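You operate a simulated robot arm through the tools that you are given. There is no shell and no other tool. Be economical: measure what you need, move in short steps, check, and stop when the job is done.

Carry out the task below with a simulated two-armed robot. There is one attempt and no reset: what you move stays moved.

## Task
Pick up the green plug with one hand, pass it to the other hand and put it on the long end of the green stand. Set down upright: green plug.
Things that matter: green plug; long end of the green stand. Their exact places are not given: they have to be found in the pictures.

Only the result counts: the job must be done as asked and must still hold three seconds after the hand-in. Knocking over, shifting, dropping, spilling or breaking anything else fails it.

## Robot
Two 7-joint arms with two-finger grippers on one trunk, on a base that drives. Base frame: it is fixed to the floor where the robot stands at the start and does not move with it; the origin is under the middle of the robot, x ahead of it, y to its left, z up; the surface under the hand at the start is at about z = 800. Units: mm, rad, N and s.
The left shoulder is at the start at [78, 151, 988], the right one opposite. With the tool pointing down near the work surface each hand reaches from about 300 to 800 mm from the robot's upright axis, wherever it stands, measured 20 degrees to its own side. Places, roughly: green plug (5x5x13 cm) [700, -100, 900]; long end of the green stand (26x18 cm) [-1480, 1340, 800]. Payload 2.54 kg a hand.
The tool frame of a hand sits at the grasp point between the pads (the TCP): z along the fingers, y along the line on which they close. The tips reach 30 mm beyond it. Largest opening 116 mm; the body of the gripper starts 95 mm behind the TCP.
Orientation is that of the tool frame in the base frame, as a unit quaternion [x, y, z, w]. With the fingers straight down and closing along the base's y, the tool's x points along the base's -x, its y along +y and its z along -z.

## Interface
- The arms move only by the tool apply_moves. It takes "left_motion", "right_motion" or both (then of equal length, played together; a hand with none holds still); each is a list of rows, each a list of 7 numbers: the shift along the tool's x, y, z in units of 20 mm (1.0 is 20 mm), then the turn, a rotation vector about the tool's x, y, z in units of 5 degrees (1.0 is 5 degrees), then the closure, from 0 (fully open) to 1 (shut). In form: [[dx, dy, dz, rx, ry, rz, fingers], ...]. A call has 1 to 8 rows; each row shifts and turns the commanded pose from where the row before left it, along the tool's axes as they then stand. A call with a number of a shift or a turn outside -1 to 1 is refused whole. A row lasts 0.2 s, in which the tool goes at most 50 mm and 0.15 rad; a call with a longer step from one row to the next is refused whole, and so is a gripper value outside its range. A pose out of reach is approached as far as the arm can. The call stops where the force on the tool passes 40 N (or 10 N more than at its start, if that is more) or the arm is blocked; 0.2 s more then pass. Each finger travels about 72 mm/s and halts on what it meets, pressing with about 44 N; the grip force reading is that of the motor and also rises with nothing between the fingers. The clock runs only during rows and for 0.2 s after the last one: add rows that do not move to give the fingers time. It gives the time, the measured TCP pose, the force on the tool (base axes), the opening and the grip force at its end, in the units of the frame above (readings bear some noise), with the torque about the TCP (base axes, N m) and any sound that the robot's microphone picked up, and new pictures: "show" is both (left out), scene, wrist or none (wrist: the cameras of the hands that moved).
- Cameras (640 x 400 px; columns grow to the right, rows downward): "scene" is now at [162.5, -19, 1179.6]; the picture's right is [-0.17, -0.99, 0.00], its down [-0.07, 0.01, -1.00] and it looks along [0.98, -0.17, -0.07] (base axes); focal length 253 px, centre (320, 200). "left" rides on the left gripper at [69, 15, -122] in its tool frame; the picture's right is [-0.22, 0.98, 0.00], its down [-0.83, -0.18, -0.53] and it looks along [-0.52, -0.11, 0.85] (tool axes); focal length 251 px, centre (320, 200). "right" rides on the right gripper at [69, -15, -122] in its tool frame; the picture's right is [0.22, 0.98, 0.00], its down [-0.83, 0.18, -0.53] and it looks along [-0.52, 0.12, 0.85] (tool axes); focal length 251 px, centre (320, 200).
- raise_lower(by): slides the trunk up (or, below 0, down) by that many mm; the arms and the scene camera ride with it, the base frame stays. It gives what a move gives, with no picture.
- base_move(legs): drives the robot by 1 to 6 legs, each [ahead, left, turn to the left] in mm, mm and rad, along the robot's own axes; the way and the turn of a leg run together, so that a leg with both is an arc; at most 1500 mm and 3.142 rad a leg. The arms and the cameras ride along, it lands a little off, and it stops where it bumps. It gives what a move gives, and a new picture of the scene camera.
- turn_head(pan, tilt): turns the head with the scene camera to pan (to the left, within 1.396 rad either way) and tilt (down, from -0.506 to 1.204), counted from straight ahead of the robot. It gives what a move gives, and a new picture of the scene camera.
- measure_at(camera, pixels): for up to 12 pixels [column, row] of the newest picture of that camera ("zoom" is the newest enlarged one), the place [x, y, z] in the base frame of the surface seen there, good to about 2 mm, but the place of the scene camera against the robot may be out by one fixed shift of up to 25 mm in any direction. No time passes.
- close_up(camera, box): a new picture of the part [left, top, right, bottom] of that camera's present view, enlarged. No time passes.
- job_done(): hands the job in; it is judged then, once.

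Go step by step. Measure first, check grasps and placings, and put right what went wrong. The budget is 80 turns and 260 pictures, counting those below and the enlarged ones. Unless the task says otherwise, let go and move clear before handing in, and close with one line.

The tools are called after "Emit:" as name(argument=value, ...) on one line, values as JSON. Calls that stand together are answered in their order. apply_moves: Moves the arms, as the interface text tells. Its arguments: {"type":"object","properties":{"left_motion":{"type":"array"},"right_motion":{"type":"array"},"show":{"type":"string","enum":["both","scene","wrist","none"]}},"required":[]} The other tools are called the same way: raise_lower (by) slides the trunk up or down; base_move (legs) drives the base; turn_head (pan, tilt) turns the head that bears the scene camera; measure_at (camera, pixels) gives the place of the surface under pixels of a picture; close_up (camera, box) takes an enlarged picture of a part of a camera's view; job_done () hands the job in.

At the start:

```text
clock: 0.0
left_ee_pos: [327.4, 62.1, 1115.8]
left_tcp_rot: [-0.001, 1.0, -0.001, 0.0]
left_contact_force: [0.4, -0.9, -0.1]
left_moment: [0.0, 0.0, 0.02]
left_gripper_width: 116.0
left_grasp_force: 0.0
right_ee_pos: [393.1, -276.9, 1081.4]
right_tcp_rot: [0.001, 1.0, 0.0, 0.0]
right_contact_force: [0.2, -0.3, -0.2]
right_moment: [0.0, 0.0, -0.02]
right_gripper_width: 116.0
right_grasp_force: 0.0
trunk travel left (down, up): [-225.0, 64.0]
robot x, y, heading: [-3.1, 1.6, 0.002]
head pan, tilt: [-0.169, 0.07]
```

scene: 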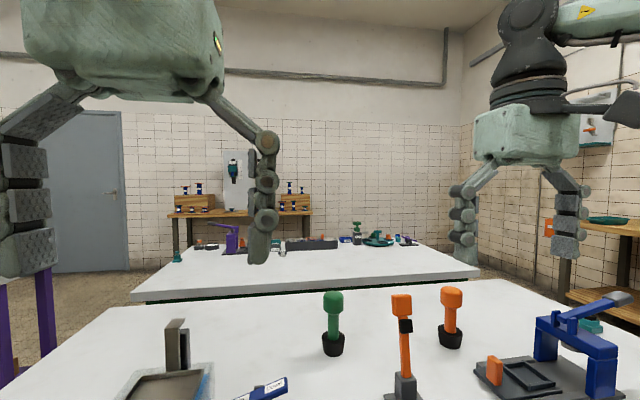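
right: 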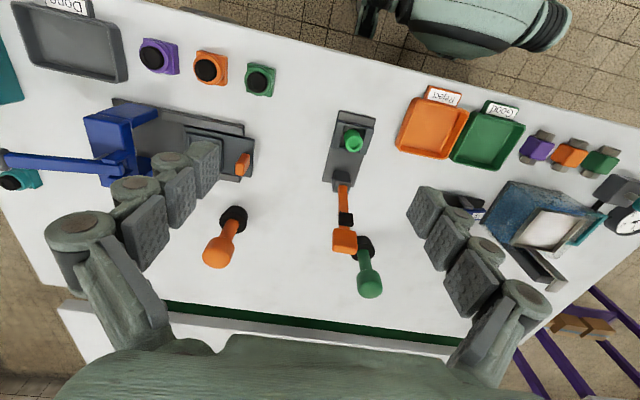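
left: 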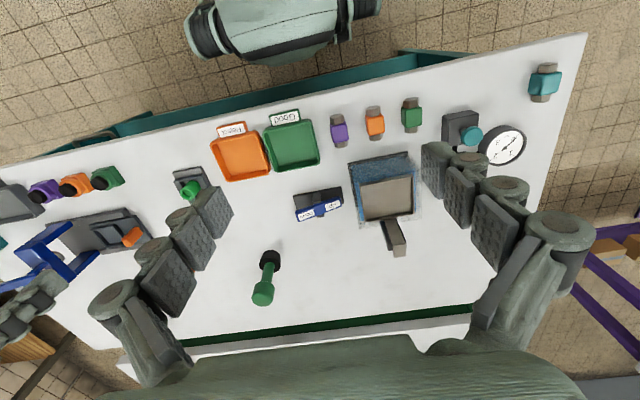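

The green plug stands at about (333,325) in the scene picture, with a green bulb head on a thinner neck and a black foot. I'll measure it and look closer.

Emit:
close_up(camera="scene", box=[280, 270, 380, 370])

Emit:
measure_at(camera="scene", pixels=[[333, 294], [333, 302], [333, 325], [333, 345], [333, 362], [404, 300], [451, 295], [300, 350]])

Emit:
measure_at(camera="left", pixels=[[263, 297], [265, 285], [267, 272], [270, 258], [290, 270], [188, 185], [320, 210]])

Emit:
measure_at(camera="right", pixels=[[370, 288], [367, 270], [363, 247], [345, 240], [343, 200], [352, 140], [220, 250], [390, 270]])

```text
4.00 times, centred on (330, 320) of scene
```

zoom: 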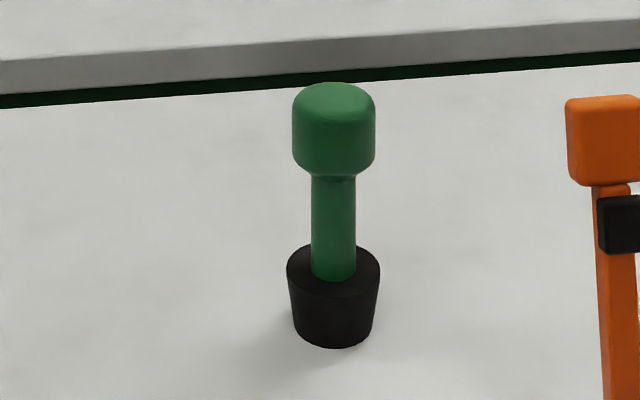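

```text
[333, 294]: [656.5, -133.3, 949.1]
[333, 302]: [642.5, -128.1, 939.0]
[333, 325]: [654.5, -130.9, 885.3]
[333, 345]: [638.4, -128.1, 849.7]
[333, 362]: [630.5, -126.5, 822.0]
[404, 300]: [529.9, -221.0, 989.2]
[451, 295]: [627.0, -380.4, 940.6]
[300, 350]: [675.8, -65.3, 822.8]
```

```text
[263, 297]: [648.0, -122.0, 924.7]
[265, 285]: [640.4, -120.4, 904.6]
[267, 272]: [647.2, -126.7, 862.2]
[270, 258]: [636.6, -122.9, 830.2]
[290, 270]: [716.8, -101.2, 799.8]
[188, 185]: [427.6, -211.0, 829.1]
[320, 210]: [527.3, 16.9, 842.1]
```

```text
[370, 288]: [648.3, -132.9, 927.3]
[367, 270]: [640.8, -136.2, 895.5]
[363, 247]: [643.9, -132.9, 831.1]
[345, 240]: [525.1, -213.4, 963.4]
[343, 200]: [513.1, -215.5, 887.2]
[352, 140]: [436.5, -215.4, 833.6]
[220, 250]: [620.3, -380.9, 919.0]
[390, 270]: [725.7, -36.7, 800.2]
```

The wrist cameras agree: the plug axis is near (657,-127), it stands on z=800 and its top is at 927. The foot takes up to about 840 and the neck runs from 840 to 885. The left hand will take the neck from the near-left at a slant, so the right hand can later take the head from above. First I move the left hand forward.

Emit:
apply_moves(left_motion=[[-1, -0.6, 0, 0, 0, 0, 0], [-1, -0.6, 0, 0, 0, 0, 0], [-1, -0.6, 0, 0, 0, 0, 0], [-1, -0.6, 0, 0, 0, 0, 0], [-1, -0.6, 0, 0, 0, 0, 0], [-1, -0.6, 0, 0, 0, 0, 0], [-1, -0.6, 0, 0, 0, 0, 0], [0, 0, 0, 0, 0, 0, 0]], show="none")

Emit:
apply_moves(left_motion=[[0, 0, 0, 0, 0, 1, 0], [0, 0, 0, 0, 0, 1, 0], [0, 0, 0, 0, 0, 1, 0], [0, 0, 0, 0, 0, 1, 0], [0, 0, 0, 0, 0, 1, 0], [0, 0, 0, 0, 0, 0.2, 0], [0, 0, 0, 0, -1, 0, 0], [0, 0, 0, 0, -1, 0, 0]], show="none")

Emit:
apply_moves(left_motion=[[0, 0, 0, 0, -1, 0, 0], [0, 0, 0, 0, -1, 0, 0], [0, 0, 0, 0, -1, 0, 0], [0, 0, 0, 0, -1, 0, 0], [0, 0, 0, 0, -1, 0, 0], [0, 0, 0, 0, -1, 0, 0], [0, 0, 0, 0, -1, 0, 0], [0, 0, 0, 0, -1, 0, 0]], show="none")

Emit:
apply_moves(left_motion=[[0, 0, 0, 0, -1, 0, 0], [0, 0, 0, 0, -1, 0, 0], [0, 0, 0, 0, -1, 0, 0], [0, 0, 0, 0, 0, 0, 0]], show="both")

```text
clock: 1.8
left_ee_pos: [468.1, -22.7, 1114.5]
left_tcp_rot: [0.0, 1.0, -0.001, -0.001]
left_contact_force: [0.3, 1.1, -0.9]
left_moment: [0.02, 0.02, -0.01]
left_gripper_width: 116.1
left_grasp_force: 0.0
right_ee_pos: [393.7, -278.1, 1080.3]
right_tcp_rot: [0.0, 1.0, 0.0, 0.001]
right_contact_force: [0.7, 0.8, -0.3]
right_moment: [0.03, -0.03, 0.01]
right_gripper_width: 116.1
right_grasp_force: 0.1
trunk travel left (down, up): [-225.0, 64.0]
robot x, y, heading: [-0.2, 4.2, -0.004]
head pan, tilt: [-0.169, 0.07]
```

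```text
clock: 3.6
left_ee_pos: [468.2, -21.5, 1115.9]
left_tcp_rot: [0.224, 0.971, -0.021, 0.085]
left_contact_force: [0.1, 0.5, -1.0]
left_moment: [-0.01, -0.02, -0.04]
left_gripper_width: 116.1
left_grasp_force: 0.0
right_ee_pos: [393.8, -277.3, 1081.4]
right_tcp_rot: [0.0, 1.0, 0.0, 0.0]
right_contact_force: [-0.7, 0.6, -0.3]
right_moment: [-0.01, -0.02, 0.01]
right_gripper_width: 116.0
right_grasp_force: 0.0
trunk travel left (down, up): [-225.0, 64.0]
robot x, y, heading: [-1.4, 2.7, 0.005]
head pan, tilt: [-0.169, 0.07]
```

```text
clock: 5.4
left_ee_pos: [468.0, -22.9, 1115.0]
left_tcp_rot: [0.203, 0.883, -0.096, 0.412]
left_contact_force: [0.3, -0.1, 0.7]
left_moment: [0.03, 0.0, 0.04]
left_gripper_width: 116.1
left_grasp_force: 0.0
right_ee_pos: [393.0, -278.1, 1080.4]
right_tcp_rot: [0.001, 1.0, 0.0, 0.0]
right_contact_force: [0.6, 0.7, -0.3]
right_moment: [0.0, -0.01, 0.02]
right_gripper_width: 116.0
right_grasp_force: 0.1
trunk travel left (down, up): [-225.0, 64.0]
robot x, y, heading: [-1.3, 1.7, -0.005]
head pan, tilt: [-0.169, 0.07]
```

```text
clock: 6.4
left_ee_pos: [468.2, -23.3, 1116.2]
left_tcp_rot: [0.189, 0.822, -0.122, 0.524]
left_contact_force: [0.8, 0.9, -0.3]
left_moment: [0.0, -0.01, 0.01]
left_gripper_width: 116.0
left_grasp_force: 0.1
right_ee_pos: [392.4, -277.1, 1082.2]
right_tcp_rot: [0.001, 1.0, 0.0, 0.0]
right_contact_force: [-0.7, -0.1, -0.5]
right_moment: [0.01, 0.01, 0.02]
right_gripper_width: 116.2
right_grasp_force: 0.1
trunk travel left (down, up): [-225.0, 64.0]
robot x, y, heading: [1.7, -1.6, -0.003]
head pan, tilt: [-0.169, 0.07]
```

scene: 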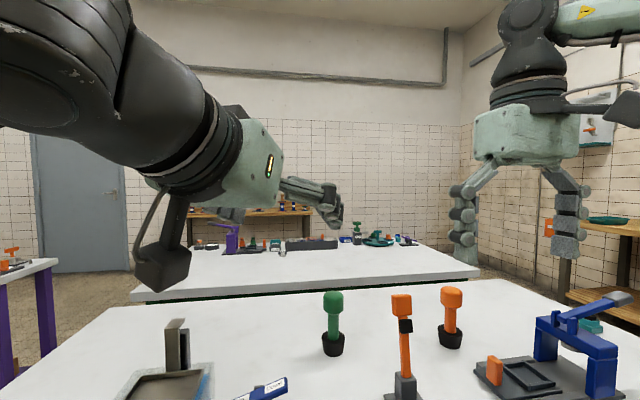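
left: 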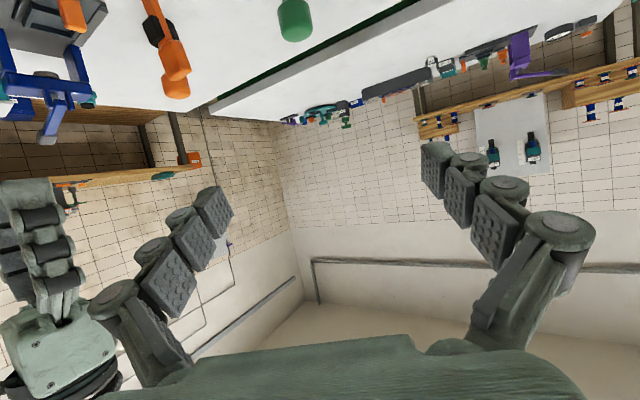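

The wrist camera hangs below the slanted hand, so I'll check the low blue label stand near (262,390) before descending.

Emit:
measure_at(camera="scene", pixels=[[286, 379], [288, 386], [270, 380], [262, 396], [333, 302], [345, 298], [323, 298], [333, 312], [333, 336], [184, 322]])

Emit:
close_up(camera="scene", box=[120, 280, 360, 400])

```text
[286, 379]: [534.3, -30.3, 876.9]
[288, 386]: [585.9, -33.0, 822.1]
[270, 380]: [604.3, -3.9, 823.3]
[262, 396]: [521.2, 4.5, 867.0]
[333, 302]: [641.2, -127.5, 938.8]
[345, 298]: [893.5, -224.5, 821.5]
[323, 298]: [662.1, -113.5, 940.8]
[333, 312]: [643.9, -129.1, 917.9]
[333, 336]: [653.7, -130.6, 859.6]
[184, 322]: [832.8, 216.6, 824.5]
```

```text
2.67 times, centred on (240, 340) of scene
```

zoom: 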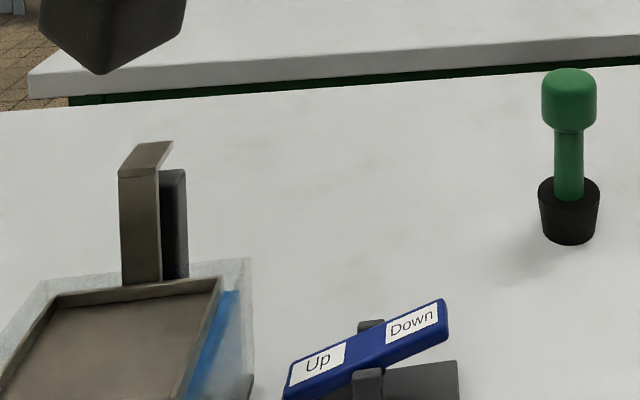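

The rocker's end is at about (534,-28,855), too near the camera's path. I'll turn the yaw to -8° so the hand passes between the rocker and the orange lever, shifting the right hand aside at the same time.

Emit:
apply_moves(left_motion=[[0, 0, 0, -0.815, 0, -0.381, 0], [0, 0, 0, -0.815, 0, -0.381, 0], [0, 0, 0, -0.815, 0, -0.381, 0], [0, 0, 0, -0.815, 0, -0.381, 0], [0, 0, 0, 0, 0, 0, 0]], right_motion=[[0, -1, 0, 0, 0, 0, 0], [0, -1, 0, 0, 0, 0, 0], [0, -1, 0, 0, 0, 0, 0], [0, -1, 0, 0, 0, 0, 0], [0, 0, 0, 0, 0, 0, 0]], show="none")

Emit:
apply_moves(left_motion=[[0.8, -0.43, 0.954, 0, 0, 0, 0], [0.8, -0.43, 0.954, 0, 0, 0, 0], [0.8, -0.43, 0.954, 0, 0, 0, 0], [0.8, -0.43, 0.954, 0, 0, 0, 0], [0.8, -0.43, 0.954, 0, 0, 0, 0], [0.8, -0.43, 0.954, 0, 0, 0, 0], [0, 0, 0, 0, 0, 0, 0]])

```text
clock: 7.6
left_ee_pos: [467.3, -22.5, 1115.7]
left_tcp_rot: [0.057, 0.841, -0.039, 0.536]
left_contact_force: [-0.4, 0.3, 0.1]
left_moment: [-0.02, 0.01, 0.03]
left_gripper_width: 116.0
left_grasp_force: 0.1
right_ee_pos: [392.5, -358.9, 1081.2]
right_tcp_rot: [0.001, 1.0, 0.001, 0.0]
right_contact_force: [0.5, 0.6, 0.1]
right_moment: [0.0, 0.0, 0.01]
right_gripper_width: 115.8
right_grasp_force: 0.0
trunk travel left (down, up): [-225.0, 64.0]
robot x, y, heading: [-5.3, 0.2, 0.0]
head pan, tilt: [-0.169, 0.07]
```

```text
clock: 9.2
left_ee_pos: [523.8, -82.6, 980.4]
left_tcp_rot: [0.058, 0.842, -0.039, 0.535]
left_contact_force: [0.3, 0.3, 0.7]
left_moment: [-0.03, 0.03, 0.03]
left_gripper_width: 116.0
left_grasp_force: 0.0
right_ee_pos: [391.7, -357.8, 1081.3]
right_tcp_rot: [0.001, 1.0, 0.0, -0.001]
right_contact_force: [-0.6, -0.4, 0.8]
right_moment: [-0.02, -0.04, 0.02]
right_gripper_width: 116.0
right_grasp_force: 0.1
trunk travel left (down, up): [-225.0, 64.0]
robot x, y, heading: [-1.8, -1.8, 0.005]
head pan, tilt: [-0.169, 0.07]
```

scene: 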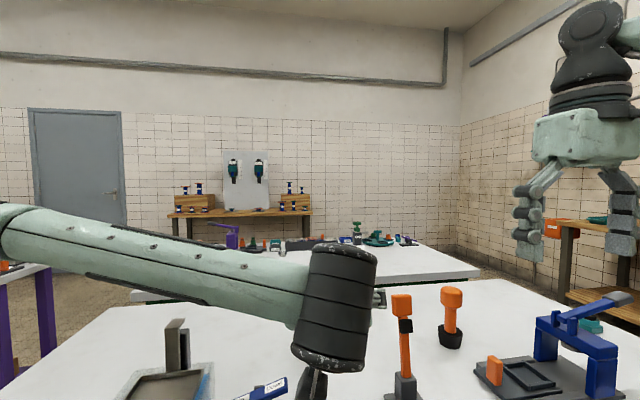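
left: 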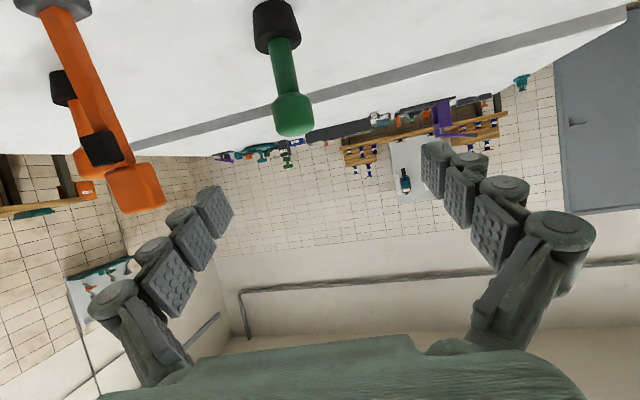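

The left camera now sees the plug at (283,75) and the lever at (100,110); I'll measure them.

Emit:
measure_at(camera="left", pixels=[[276, 20], [277, 42], [283, 60], [286, 85], [288, 93], [292, 108], [294, 130], [105, 160], [160, 180], [80, 60], [296, 70]])

Emit:
close_up(camera="left", box=[220, 0, 350, 140])

```text
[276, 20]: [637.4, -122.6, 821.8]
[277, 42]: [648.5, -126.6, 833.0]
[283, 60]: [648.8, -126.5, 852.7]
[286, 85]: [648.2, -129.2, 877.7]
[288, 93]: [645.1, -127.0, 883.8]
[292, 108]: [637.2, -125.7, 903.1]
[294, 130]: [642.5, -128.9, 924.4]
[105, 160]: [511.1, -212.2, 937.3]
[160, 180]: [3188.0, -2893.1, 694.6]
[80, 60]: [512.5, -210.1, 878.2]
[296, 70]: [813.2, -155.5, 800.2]
```

```text
2.86 times, centred on (285, 70) of left
```

zoom: 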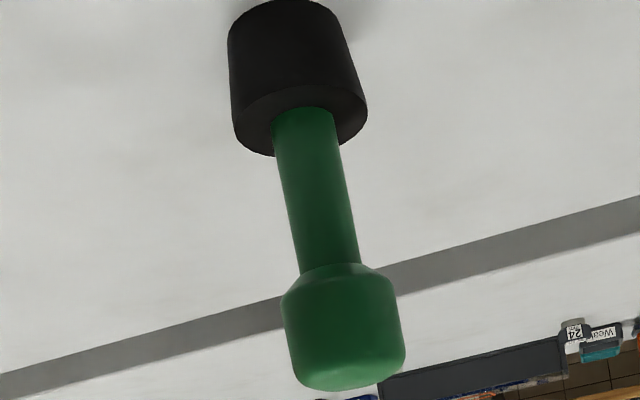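

The axis is (658.5,-128), with the neck from z 833 to 880. Next I go to the pre-grasp point.

Emit:
apply_moves(left_motion=[[0.867, -0.433, 0.975, 0, 0, 0, 0], [0.867, -0.433, 0.975, 0, 0, 0, 0], [0.867, -0.433, 0.975, 0, 0, 0, 0], [0, 0, 0, 0, 0, 0, 0]])

```text
clock: 10.2
left_ee_pos: [552.2, -113.2, 908.1]
left_tcp_rot: [0.058, 0.841, -0.039, 0.536]
left_contact_force: [-0.3, 0.4, -0.5]
left_moment: [0.01, 0.01, 0.0]
left_gripper_width: 116.0
left_grasp_force: 0.1
right_ee_pos: [393.0, -357.5, 1080.9]
right_tcp_rot: [0.001, 1.0, 0.0, 0.0]
right_contact_force: [0.0, 0.3, 0.9]
right_moment: [0.01, 0.01, -0.02]
right_gripper_width: 115.9
right_grasp_force: 0.0
trunk travel left (down, up): [-225.0, 64.0]
robot x, y, heading: [-2.8, -2.6, 0.002]
head pan, tilt: [-0.169, 0.07]
```

scene: 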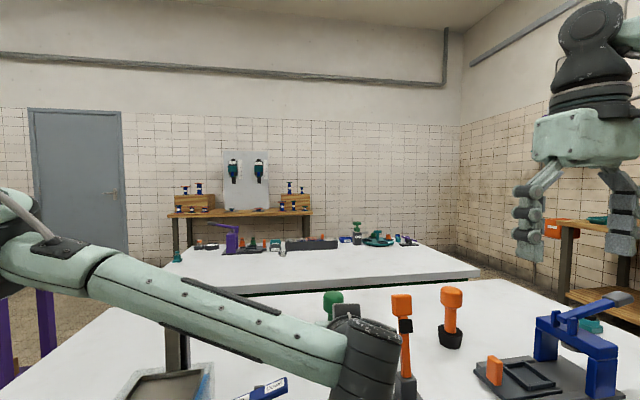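
left: 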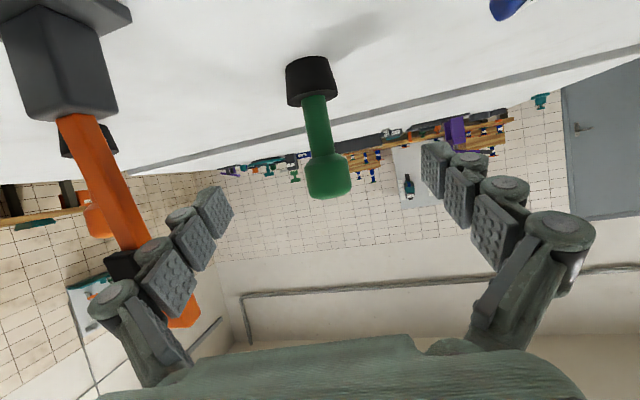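

The lever is close to the right finger's knuckles, so I'll narrow the opening before advancing.

Emit:
apply_moves(left_motion=[[0, 0, 0, 0, 0, 0, 0.25], [0, 0, 0, 0, 0, 0, 0.5], [0, 0, 0, 0, 0, 0, 0.5], [0, 0, 0, 0, 0, 0, 0.5]], show="wrist")

```text
clock: 11.2
left_ee_pos: [552.1, -112.6, 909.4]
left_tcp_rot: [0.057, 0.842, -0.038, 0.536]
left_contact_force: [0.0, 0.1, 0.6]
left_moment: [-0.01, 0.01, -0.06]
left_gripper_width: 58.1
left_grasp_force: 0.1
right_ee_pos: [393.6, -355.8, 1079.9]
right_tcp_rot: [0.001, 1.0, 0.0, 0.0]
right_contact_force: [-0.1, 0.4, -0.7]
right_moment: [0.05, 0.05, -0.03]
right_gripper_width: 116.0
right_grasp_force: 0.1
trunk travel left (down, up): [-225.0, 64.0]
robot x, y, heading: [-1.6, 0.3, 0.003]
head pan, tilt: [-0.169, 0.07]
```

left: 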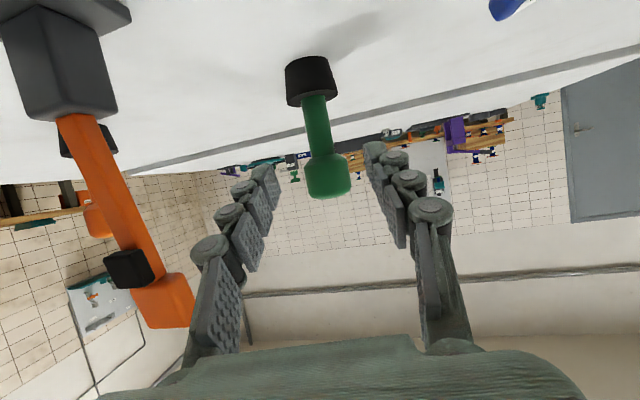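

Clear now. I advance about 110 mm along the fingers.

Emit:
apply_moves(left_motion=[[0, 0, 1, 0, 0, 0, 0.5], [0, 0, 1, 0, 0, 0, 0.5], [0, 0, 1, 0, 0, 0, 0.5], [0, 0, 1, 0, 0, 0, 0.5], [0, 0, 1, 0, 0, 0, 0.5], [0.1, 0, 0.475, 0, 0, 0, 0.5], [0, 0, 0, 0, 0, 0, 0.5]], show="both")

```text
clock: 12.8
left_ee_pos: [649.4, -127.6, 861.3]
left_tcp_rot: [0.058, 0.842, -0.038, 0.535]
left_contact_force: [0.0, -0.2, 0.8]
left_moment: [0.02, 0.03, 0.0]
left_gripper_width: 57.9
left_grasp_force: 0.0
right_ee_pos: [392.8, -357.5, 1080.3]
right_tcp_rot: [0.001, 1.0, 0.0, -0.001]
right_contact_force: [1.2, 0.4, 0.3]
right_moment: [0.0, 0.02, -0.05]
right_gripper_width: 116.0
right_grasp_force: 0.1
trunk travel left (down, up): [-225.0, 64.0]
robot x, y, heading: [1.9, -1.1, 0.002]
head pan, tilt: [-0.169, 0.07]
```

scene: 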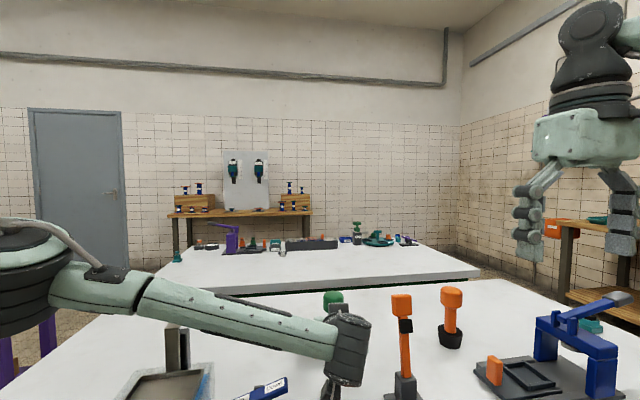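
left: 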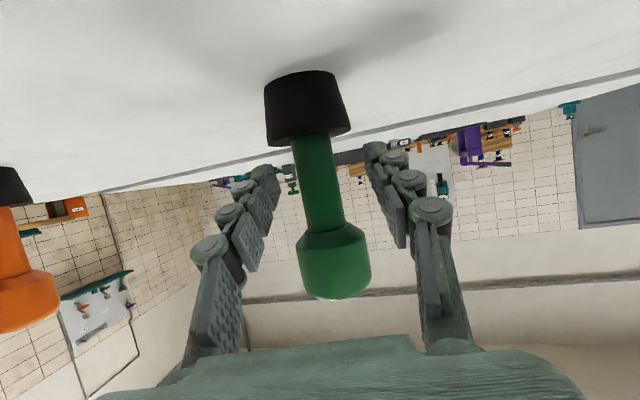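

The neck sits between the pads. Closing.

Emit:
apply_moves(left_motion=[[0, 0, 0, 0, 0, 0, 0.7], [0, 0, 0, 0, 0, 0, 0.85], [0, 0, 0, 0, 0, 0, 1], [0, 0, 0, 0, 0, 0, 1], [0, 0, 0, 0, 0, 0, 1]], show="wrist")

```text
clock: 14.0
left_ee_pos: [648.6, -126.4, 861.0]
left_tcp_rot: [0.058, 0.841, -0.038, 0.536]
left_contact_force: [-0.3, -1.0, 0.8]
left_moment: [0.01, 0.03, -0.03]
left_gripper_width: 21.9
left_grasp_force: 43.7
right_ee_pos: [391.6, -357.3, 1081.3]
right_tcp_rot: [0.001, 1.0, -0.001, 0.0]
right_contact_force: [0.0, -0.8, 0.0]
right_moment: [0.02, -0.01, -0.01]
right_gripper_width: 116.1
right_grasp_force: 0.1
trunk travel left (down, up): [-225.0, 64.0]
robot x, y, heading: [-0.9, -0.4, -0.001]
head pan, tilt: [-0.169, 0.07]
```

left: 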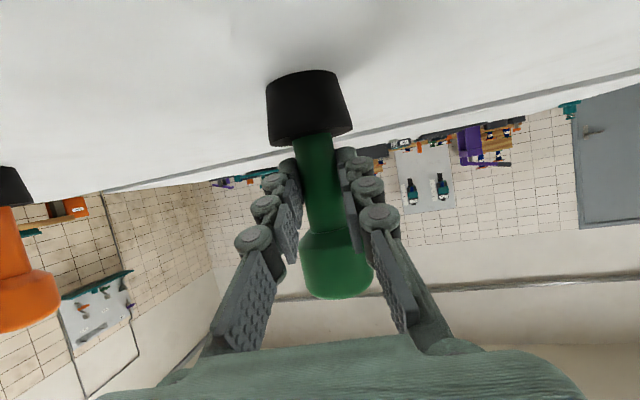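

Gripped on the 22 mm neck. I lift straight up.

Emit:
apply_moves(left_motion=[[-0.906, 0, -0.423, 0, 0, 0, 1], [-0.906, 0, -0.423, 0, 0, 0, 1], [-0.906, 0, -0.423, 0, 0, 0, 1], [-0.906, 0, -0.423, 0, 0, 0, 1], [-0.906, 0, -0.423, 0, 0, 0, 1], [-0.906, 0, -0.423, 0, 0, 0, 1], [-0.906, 0, -0.423, 0, 0, 0, 1], [-0.906, 0, -0.423, 0, 0, 0, 1]], show="both")

```text
clock: 15.8
left_ee_pos: [648.6, -125.1, 1022.3]
left_tcp_rot: [0.058, 0.841, -0.039, 0.536]
left_contact_force: [0.2, -1.1, -1.5]
left_moment: [-0.01, -0.02, -0.05]
left_gripper_width: 22.0
left_grasp_force: 44.0
right_ee_pos: [393.4, -357.0, 1081.1]
right_tcp_rot: [0.001, 1.0, 0.0, 0.0]
right_contact_force: [0.4, 0.2, 0.6]
right_moment: [0.0, 0.01, -0.01]
right_gripper_width: 115.9
right_grasp_force: 0.1
trunk travel left (down, up): [-225.0, 64.0]
robot x, y, heading: [-2.6, -1.4, -0.004]
head pan, tilt: [-0.169, 0.07]
```

scene: 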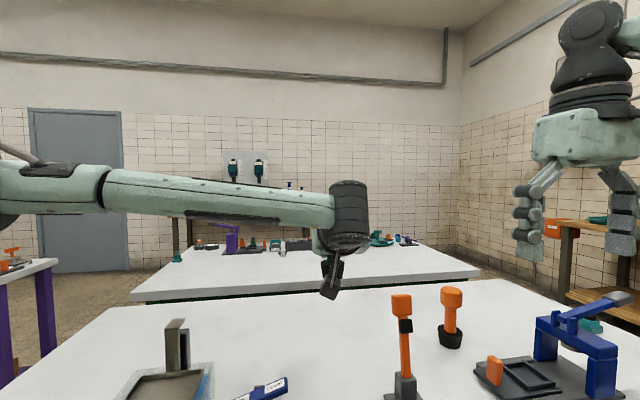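
left: 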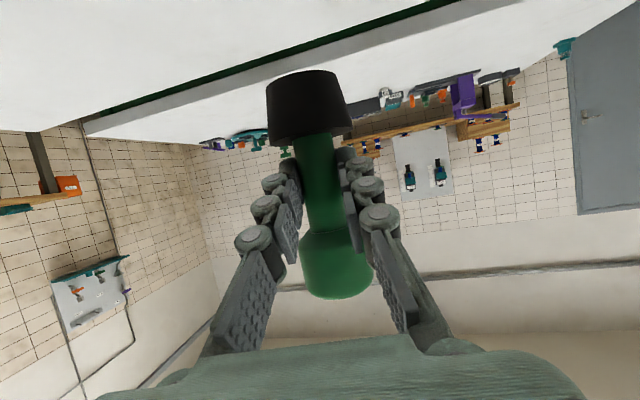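

The plug hangs upright in the left hand, lifted 161 mm. I pull it 80 mm nearer while the right hand rises and moves forward for the hand-over.

Emit:
apply_moves(left_motion=[[0.419, -0.139, -0.897, 0, 0, 0, 1], [0.419, -0.139, -0.897, 0, 0, 0, 1], [0.419, -0.139, -0.897, 0, 0, 0, 1], [0.419, -0.139, -0.897, 0, 0, 0, 1], [0, 0, 0, 0, 0, 0, 1], [0, 0, 0, 0, 0, 0, 1], [0, 0, 0, 0, 0, 0, 1], [0, 0, 0, 0, 0, 0, 1]], right_motion=[[-1, 0, -0.95, 0, 0, 0, 0], [-1, 0, -0.95, 0, 0, 0, 0], [-1, 0, -0.95, 0, 0, 0, 0], [-1, 0, -0.95, 0, 0, 0, 0], [-1, 0, -0.95, 0, 0, 0, 0], [-1, 0, -0.95, 0, 0, 0, 0], [-1, 0, -0.95, 0, 0, 0, 0], [-1, 0, -0.95, 0, 0, 0, 0]], show="both")

```text
clock: 17.6
left_ee_pos: [567.3, -126.5, 1020.3]
left_tcp_rot: [0.058, 0.842, -0.038, 0.535]
left_contact_force: [0.5, 0.3, -0.7]
left_moment: [0.0, 0.0, -0.01]
left_gripper_width: 21.7
left_grasp_force: 44.0
right_ee_pos: [513.6, -358.7, 1179.6]
right_tcp_rot: [0.0, 1.0, 0.001, 0.001]
right_contact_force: [0.0, -0.3, 0.1]
right_moment: [0.02, -0.05, 0.01]
right_gripper_width: 115.9
right_grasp_force: 0.1
right hand out of reach, approached as far as the arm can: row 6, 7, 8
trunk travel left (down, up): [-225.0, 64.0]
robot x, y, heading: [1.5, -0.6, -0.002]
head pan, tilt: [-0.169, 0.07]
```

scene: 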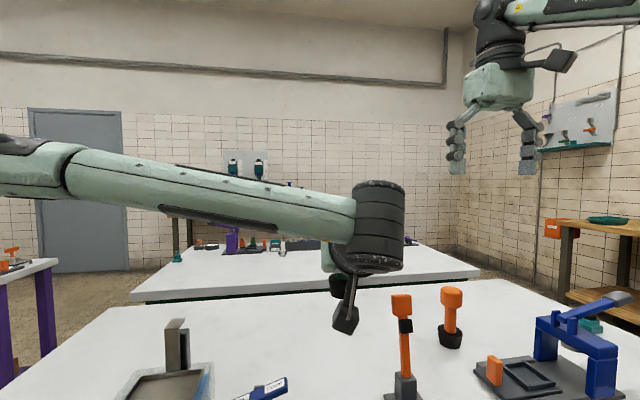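
right: 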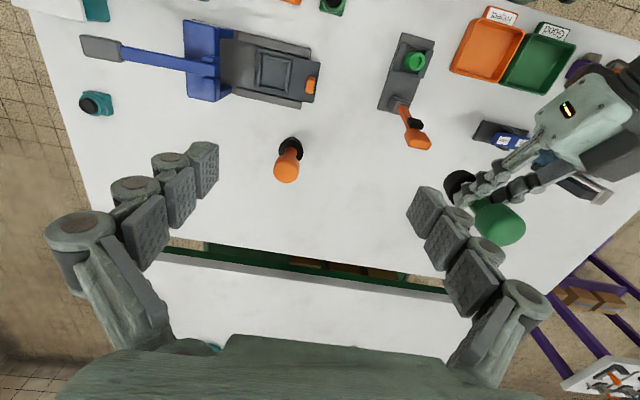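
left: 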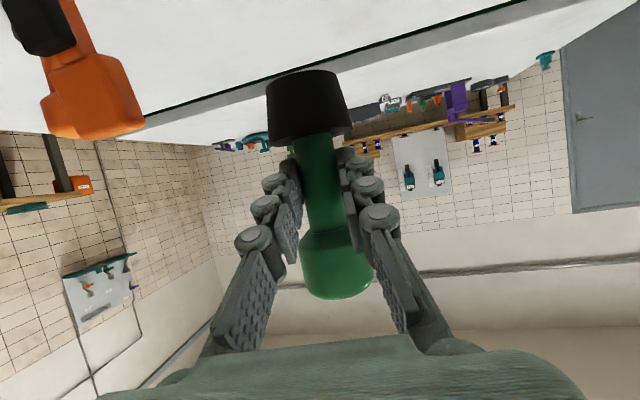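

The right hand runs out of reach up there, so I bring the plug 90 mm nearer and draw the right hand back too.

Emit:
apply_moves(left_motion=[[0.377, -0.125, -0.807, 0, 0, 0, 1], [0.377, -0.125, -0.807, 0, 0, 0, 1], [0.377, -0.125, -0.807, 0, 0, 0, 1], [0.377, -0.125, -0.807, 0, 0, 0, 1], [0.377, -0.125, -0.807, 0, 0, 0, 1], [0, 0, 0, 0, 0, 0, 1]], right_motion=[[0.5, 0, 0, 0, 0, 0, 0], [0.5, 0, 0, 0, 0, 0, 0], [0.5, 0, 0, 0, 0, 0, 0], [0.5, 0, 0, 0, 0, 0, 0], [0, 0, 0, 0, 0, 0, 0], [0, 0, 0, 0, 0, 0, 0]], show="scene")

```text
clock: 19.0
left_ee_pos: [478.0, -127.8, 1019.8]
left_tcp_rot: [0.057, 0.841, -0.038, 0.536]
left_contact_force: [1.2, -0.8, 0.1]
left_moment: [0.01, -0.03, -0.01]
left_gripper_width: 21.8
left_grasp_force: 44.4
right_ee_pos: [473.8, -359.2, 1180.6]
right_tcp_rot: [0.001, 1.0, 0.0, 0.0]
right_contact_force: [-1.2, 0.7, 0.3]
right_moment: [0.01, 0.01, 0.01]
right_gripper_width: 116.1
right_grasp_force: 0.0
trunk travel left (down, up): [-225.0, 64.0]
robot x, y, heading: [1.2, 1.4, -0.002]
head pan, tilt: [-0.169, 0.07]
```

scene: 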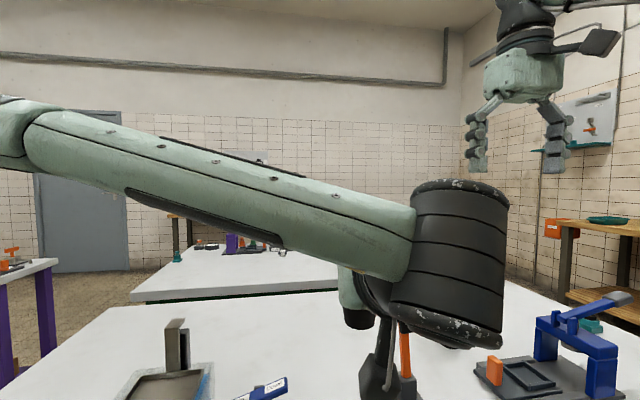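

The plug head is now at about (487,-129), z 1039 to 1086. I bring the right hand over it at z 1180.

Emit:
apply_moves(right_motion=[[-0.1, 1, 0, 0, 0, 0, 0], [-0.1, 1, 0, 0, 0, 0, 0], [-0.1, 1, 0, 0, 0, 0, 0], [-0.1, 1, 0, 0, 0, 0, 0], [-0.1, 1, 0, 0, 0, 0, 0], [-0.1, 1, 0, 0, 0, 0, 0], [0, 1, 0, 0, 0, 0, 0], [0, 0, 0, 0, 0, 0, 0]], show="none")

Emit:
apply_moves(right_motion=[[0, 1, 0, 0, 0, 0, 0], [0, 1, 0, 0, 0, 0, 0], [0, 1, 0, 0, 0, 0, 0], [0, 1, 0, 0, 0, 0, 0], [0, 0.5, 0, 0, 0, 0, 0], [0, 0, 0, 0, 0, 0, 0]], show="both")

```text
clock: 20.8
left_ee_pos: [477.8, -127.2, 1020.2]
left_tcp_rot: [0.058, 0.841, -0.038, 0.536]
left_contact_force: [-0.6, -0.4, -0.9]
left_moment: [0.0, 0.01, 0.0]
left_gripper_width: 21.9
left_grasp_force: 44.0
right_ee_pos: [481.5, -221.5, 1170.8]
right_tcp_rot: [0.001, 1.0, 0.001, 0.001]
right_contact_force: [-0.3, -0.3, 0.1]
right_moment: [0.02, 0.01, -0.02]
right_gripper_width: 116.2
right_grasp_force: 0.1
right hand out of reach, approached as far as the arm can: row 6, 7
trunk travel left (down, up): [-225.0, 64.0]
robot x, y, heading: [-2.5, -1.3, 0.002]
head pan, tilt: [-0.169, 0.07]
```

```text
clock: 22.2
left_ee_pos: [478.8, -127.4, 1020.7]
left_tcp_rot: [0.058, 0.842, -0.038, 0.536]
left_contact_force: [0.5, -0.3, 0.1]
left_moment: [-0.01, 0.01, -0.01]
left_gripper_width: 22.1
left_grasp_force: 44.3
right_ee_pos: [459.6, -153.5, 1144.1]
right_tcp_rot: [0.001, 1.0, 0.001, 0.001]
right_contact_force: [0.0, -0.5, -0.4]
right_moment: [-0.02, -0.01, -0.02]
right_gripper_width: 116.0
right_grasp_force: 0.1
right hand out of reach, approached as far as the arm can: row 1, 2, 3, 4, 5
trunk travel left (down, up): [-225.0, 64.0]
robot x, y, heading: [-1.2, -2.8, 0.002]
head pan, tilt: [-0.169, 0.07]
```

scene: 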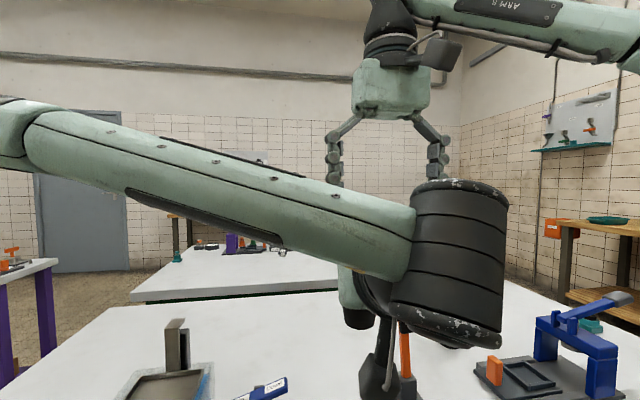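
right: 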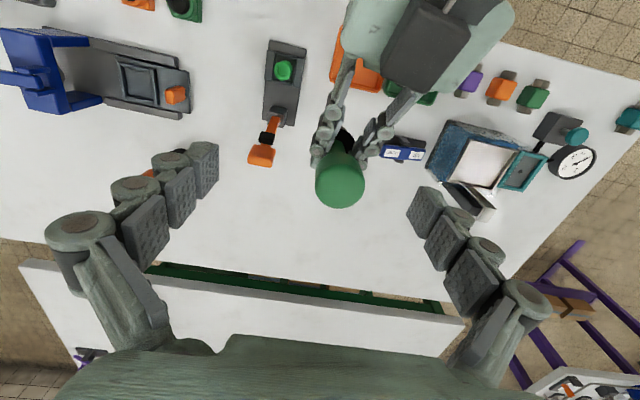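

The right hand's ceiling here is about z 1144, so I lower the plug 60 mm and set the right hand at (487,-129,1100).

Emit:
apply_moves(left_motion=[[0.906, 0, 0.423, 0, 0, 0, 1], [0.906, 0, 0.423, 0, 0, 0, 1], [0.906, 0, 0.423, 0, 0, 0, 1], [0, 0, 0, 0, 0, 0, 1], [0, 0, 0, 0, 0, 0, 1], [0, 0, 0, 0, 0, 0, 1]], right_motion=[[0, 0, 0.8, 0, 0, 0, 0], [0, 0, 0.8, 0, 0, 0, 0], [-0.5, 0.4, 0.6, 0, 0, 0, 0], [-0.5, 0.4, 0, 0, 0, 0, 0], [-0.35, 0.4, 0, 0, 0, 0, 0], [0, 0, 0, 0, 0, 0, 0]], show="both")

```text
clock: 23.6
left_ee_pos: [476.2, -126.9, 959.6]
left_tcp_rot: [0.059, 0.841, -0.039, 0.536]
left_contact_force: [0.1, 0.3, -0.2]
left_moment: [-0.04, 0.04, -0.02]
left_gripper_width: 22.1
left_grasp_force: 43.4
right_ee_pos: [482.9, -136.5, 1095.8]
right_tcp_rot: [0.001, 1.0, 0.001, -0.001]
right_contact_force: [-0.3, -0.4, 0.2]
right_moment: [0.01, 0.01, -0.03]
right_gripper_width: 116.2
right_grasp_force: 0.1
right hand out of reach, approached as far as the arm can: row 5
trunk travel left (down, up): [-225.0, 64.0]
robot x, y, heading: [0.1, 0.5, -0.001]
head pan, tilt: [-0.169, 0.07]
```

scene: 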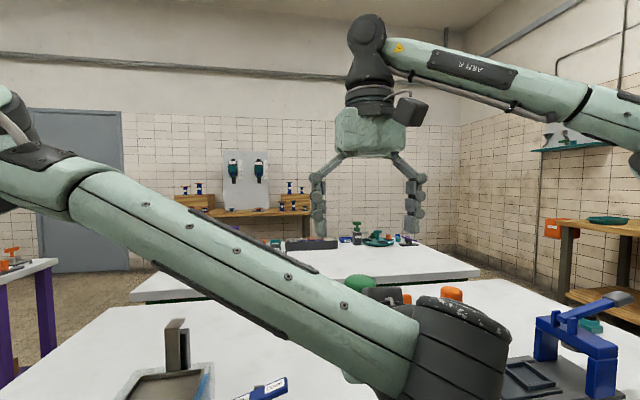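
right: 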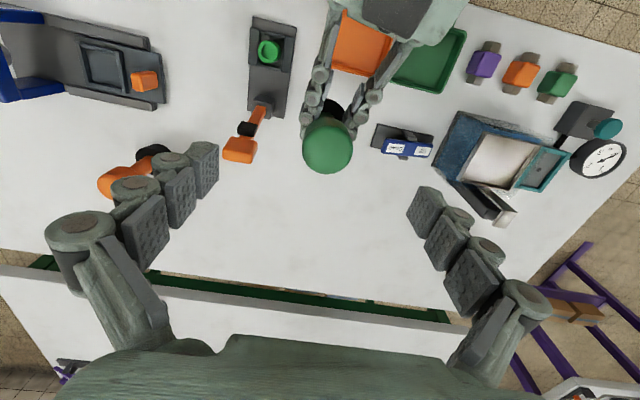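
left: 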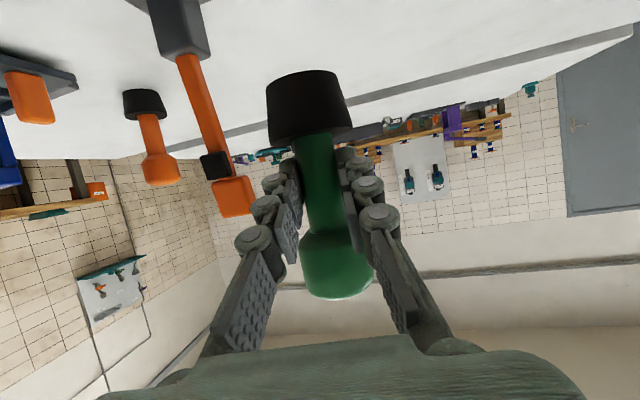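

Measure the head precisely with the right camera.

Emit:
measure_at(camera="right", pixels=[[327, 155], [308, 145], [348, 145], [327, 168], [327, 130], [318, 140], [338, 140]])

```text
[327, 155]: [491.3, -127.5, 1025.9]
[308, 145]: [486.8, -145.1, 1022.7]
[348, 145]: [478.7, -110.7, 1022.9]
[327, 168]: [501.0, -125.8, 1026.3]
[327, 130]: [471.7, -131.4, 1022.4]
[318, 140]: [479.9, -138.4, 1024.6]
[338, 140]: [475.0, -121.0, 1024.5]
```

The head's top is at z 1026, centred at (485,-128). I lower the right hand over it with fingers open.

Emit:
apply_moves(right_motion=[[0, 0, 0.8, 0, 0, 0, 0], [0, 0.2, 0.8, 0, 0, 0, 0], [-0.1, 0.22, 0.8, 0, 0, 0, 0], [0, 0, 0.8, 0, 0, 0, 0], [0, 0, 0.65, 0, 0, 0, 0], [0, 0, 0, 0, 0, 0, 0]], show="both")

```text
clock: 25.0
left_ee_pos: [477.2, -126.5, 960.2]
left_tcp_rot: [0.058, 0.841, -0.038, 0.536]
left_contact_force: [0.9, 0.8, -1.3]
left_moment: [0.02, 0.07, 0.0]
left_gripper_width: 22.0
left_grasp_force: 43.8
right_ee_pos: [484.4, -127.7, 1019.2]
right_tcp_rot: [0.001, 1.0, 0.001, 0.0]
right_contact_force: [-0.8, 0.0, -0.3]
right_moment: [0.03, 0.03, 0.02]
right_gripper_width: 116.1
right_grasp_force: 0.0
trunk travel left (down, up): [-225.0, 64.0]
robot x, y, heading: [0.6, 0.7, 0.0]
head pan, tilt: [-0.169, 0.07]
```

scene: 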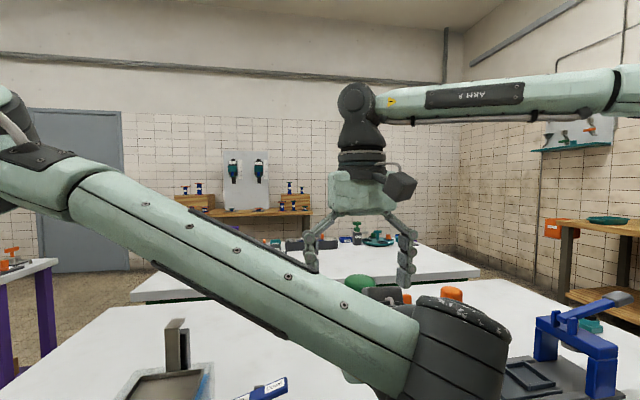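
right: 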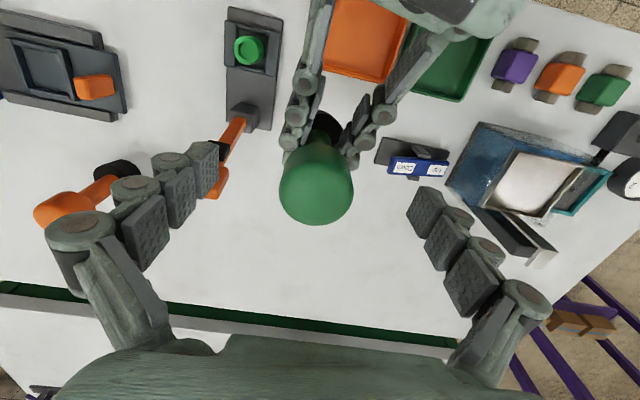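

Head is centred between the pads; I close the right hand while the left holds.

Emit:
apply_moves(right_motion=[[0, 0, 0, 0, 0, 0, 0.25], [0, 0, 0, 0, 0, 0, 0.5], [0, 0, 0, 0, 0, 0, 0.7], [0, 0, 0, 0, 0, 0, 0.85], [0, 0, 0, 0, 0, 0, 1], [0, 0, 0, 0, 0, 0, 1], [0, 0, 0, 0, 0, 0, 1]], show="wrist")

```text
clock: 26.6
left_ee_pos: [477.9, -127.0, 960.4]
left_tcp_rot: [0.058, 0.841, -0.038, 0.536]
left_contact_force: [-2.6, 8.2, 0.5]
left_moment: [-0.1, -0.02, 0.19]
left_gripper_width: 21.8
left_grasp_force: 44.1
right_ee_pos: [485.4, -128.4, 1018.9]
right_tcp_rot: [0.001, 1.0, 0.0, -0.001]
right_contact_force: [1.6, -8.1, -0.1]
right_moment: [-0.44, -0.09, -0.11]
right_gripper_width: 42.0
right_grasp_force: 44.2
trunk travel left (down, up): [-225.0, 64.0]
robot x, y, heading: [1.2, 0.5, -0.001]
head pan, tilt: [-0.169, 0.07]
```

right: 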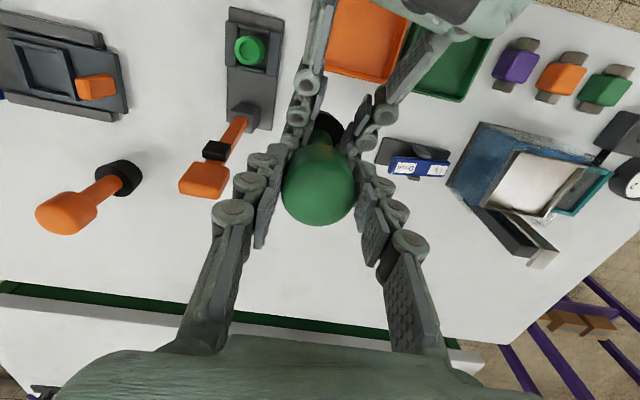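

Both hands hold it (right opening 42 mm on the head). I open the left only halfway because of the lever, and back it off along its fingers.

Emit:
apply_moves(left_motion=[[0, 0, 0, 0, 0, 0, 0.8], [0, 0, 0, 0, 0, 0, 0.6], [0, 0, 0, 0, 0, 0, 0.6], [0, 0, -0.5, 0, 0, 0, 0.6], [0, 0, -0.8, 0, 0, 0, 0.6], [0, 0, -0.8, 0, 0, 0, 0.6], [0, 0, -0.8, 0, 0, 0, 0.6], [0, 0, 0, 0, 0, 0, 0.6]], right_motion=[[0, 0, 0, 0, 0, 0, 1], [0, 0, 0, 0, 0, 0, 1], [0, 0, 0, 0, 0, 0, 1], [0, 0, 0, 0, 0, 0, 1], [0, 0, 0, 0, 0, 0, 1], [0, 0, 0, 0, 0, 0, 1], [0, 0, 0, 0, 0, 0, 1], [0, 0, 0, 0, 0, 0, 1]], show="both")

```text
clock: 28.4
left_ee_pos: [427.2, -119.8, 985.5]
left_tcp_rot: [0.058, 0.841, -0.039, 0.536]
left_contact_force: [-0.7, -0.1, 0.5]
left_moment: [-0.01, 0.02, 0.02]
left_gripper_width: 46.4
left_grasp_force: 0.2
right_ee_pos: [484.5, -126.6, 1019.3]
right_tcp_rot: [0.001, 1.0, 0.0, 0.001]
right_contact_force: [0.4, 0.8, -1.0]
right_moment: [-0.04, 0.0, 0.0]
right_gripper_width: 42.1
right_grasp_force: 44.0
trunk travel left (down, up): [-225.0, 64.0]
robot x, y, heading: [-1.0, 2.1, -0.001]
head pan, tilt: [-0.169, 0.07]
```

scene: 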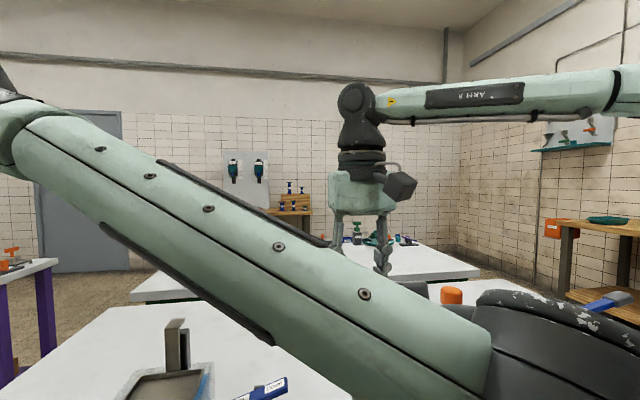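
right: 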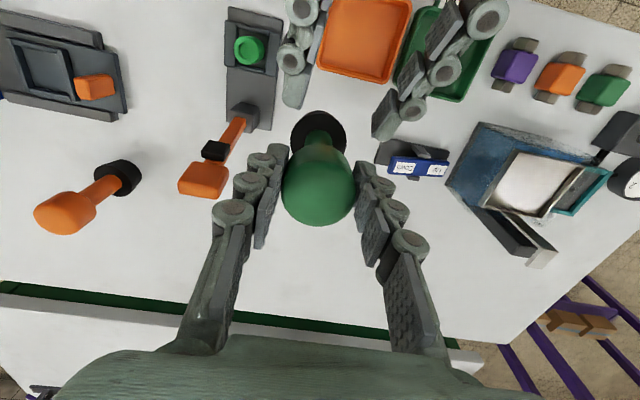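
left: 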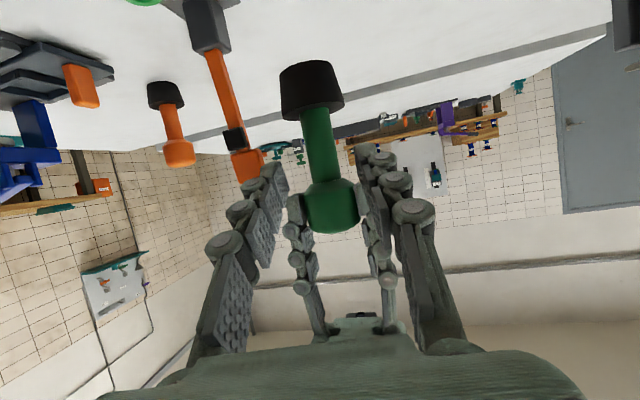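

The right hand now holds the plug upright alone. I pull the left arm away to the left and up, then reorient it downwards.

Emit:
apply_moves(left_motion=[[0, 0, -1, 0, 0, 0, 0.6], [0, 0.3, -1, 0, 0, 0, 0.6], [-0.5, 1, -0.23, 0, 0, 0, 0.6], [-0.7, 1, -0.3, 0, 0, 0, 0.6], [-0.7, 1, -0.3, 0, 0, 0, 0.6], [-0.7, 1, -0.3, 0, 0, 0, 0.6], [-0.7, 1, 0, 0, 0, 0, 0.6], [-0.7, 1, 0, 0, 0, 0, 0.6]], show="none")

Emit:
apply_moves(left_motion=[[0, 0, 0, 0, 1, 0, 0.6], [0, 0, 0, 0, 1, 0, 0.6], [0, 0, 0, 0, 1, 0, 0.6], [0, 0, 0, 0, 1, 0, 0.6], [0, 0, 0, 0, 1, 0, 0.6], [0, 0, 0, 0, 1, 0, 0.6], [0, 0, 0, 0, 1, 0, 0.6], [0, 0, 0, 0, 1, 0, 0.6]], show="scene")

```text
clock: 30.2
left_ee_pos: [420.7, 9.4, 1084.6]
left_tcp_rot: [0.058, 0.841, -0.038, 0.536]
left_contact_force: [0.2, -0.1, 0.8]
left_moment: [-0.03, 0.03, -0.01]
left_gripper_width: 46.4
left_grasp_force: 0.0
right_ee_pos: [485.2, -126.7, 1019.2]
right_tcp_rot: [0.001, 1.0, -0.001, 0.0]
right_contact_force: [0.1, -0.5, 0.2]
right_moment: [0.01, 0.01, -0.02]
right_gripper_width: 42.2
right_grasp_force: 44.1
trunk travel left (down, up): [-225.0, 64.0]
robot x, y, heading: [-2.6, 1.1, 0.005]
head pan, tilt: [-0.169, 0.07]
```

```text
clock: 32.0
left_ee_pos: [421.4, 9.0, 1083.5]
left_tcp_rot: [0.068, 0.974, -0.016, 0.215]
left_contact_force: [-0.2, 0.2, 0.3]
left_moment: [-0.01, 0.0, -0.02]
left_gripper_width: 46.1
left_grasp_force: 0.0
right_ee_pos: [484.9, -127.6, 1018.5]
right_tcp_rot: [0.001, 1.0, -0.001, 0.0]
right_contact_force: [0.3, 0.0, 0.3]
right_moment: [-0.02, 0.04, 0.05]
right_gripper_width: 42.1
right_grasp_force: 43.9
trunk travel left (down, up): [-225.0, 64.0]
robot x, y, heading: [0.3, -1.3, 0.0]
head pan, tilt: [-0.169, 0.07]
```

scene: 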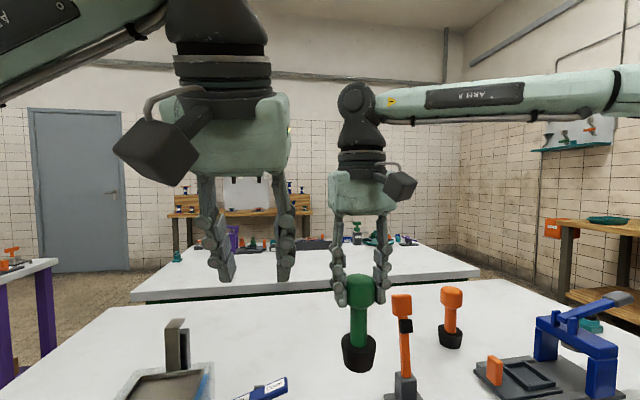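

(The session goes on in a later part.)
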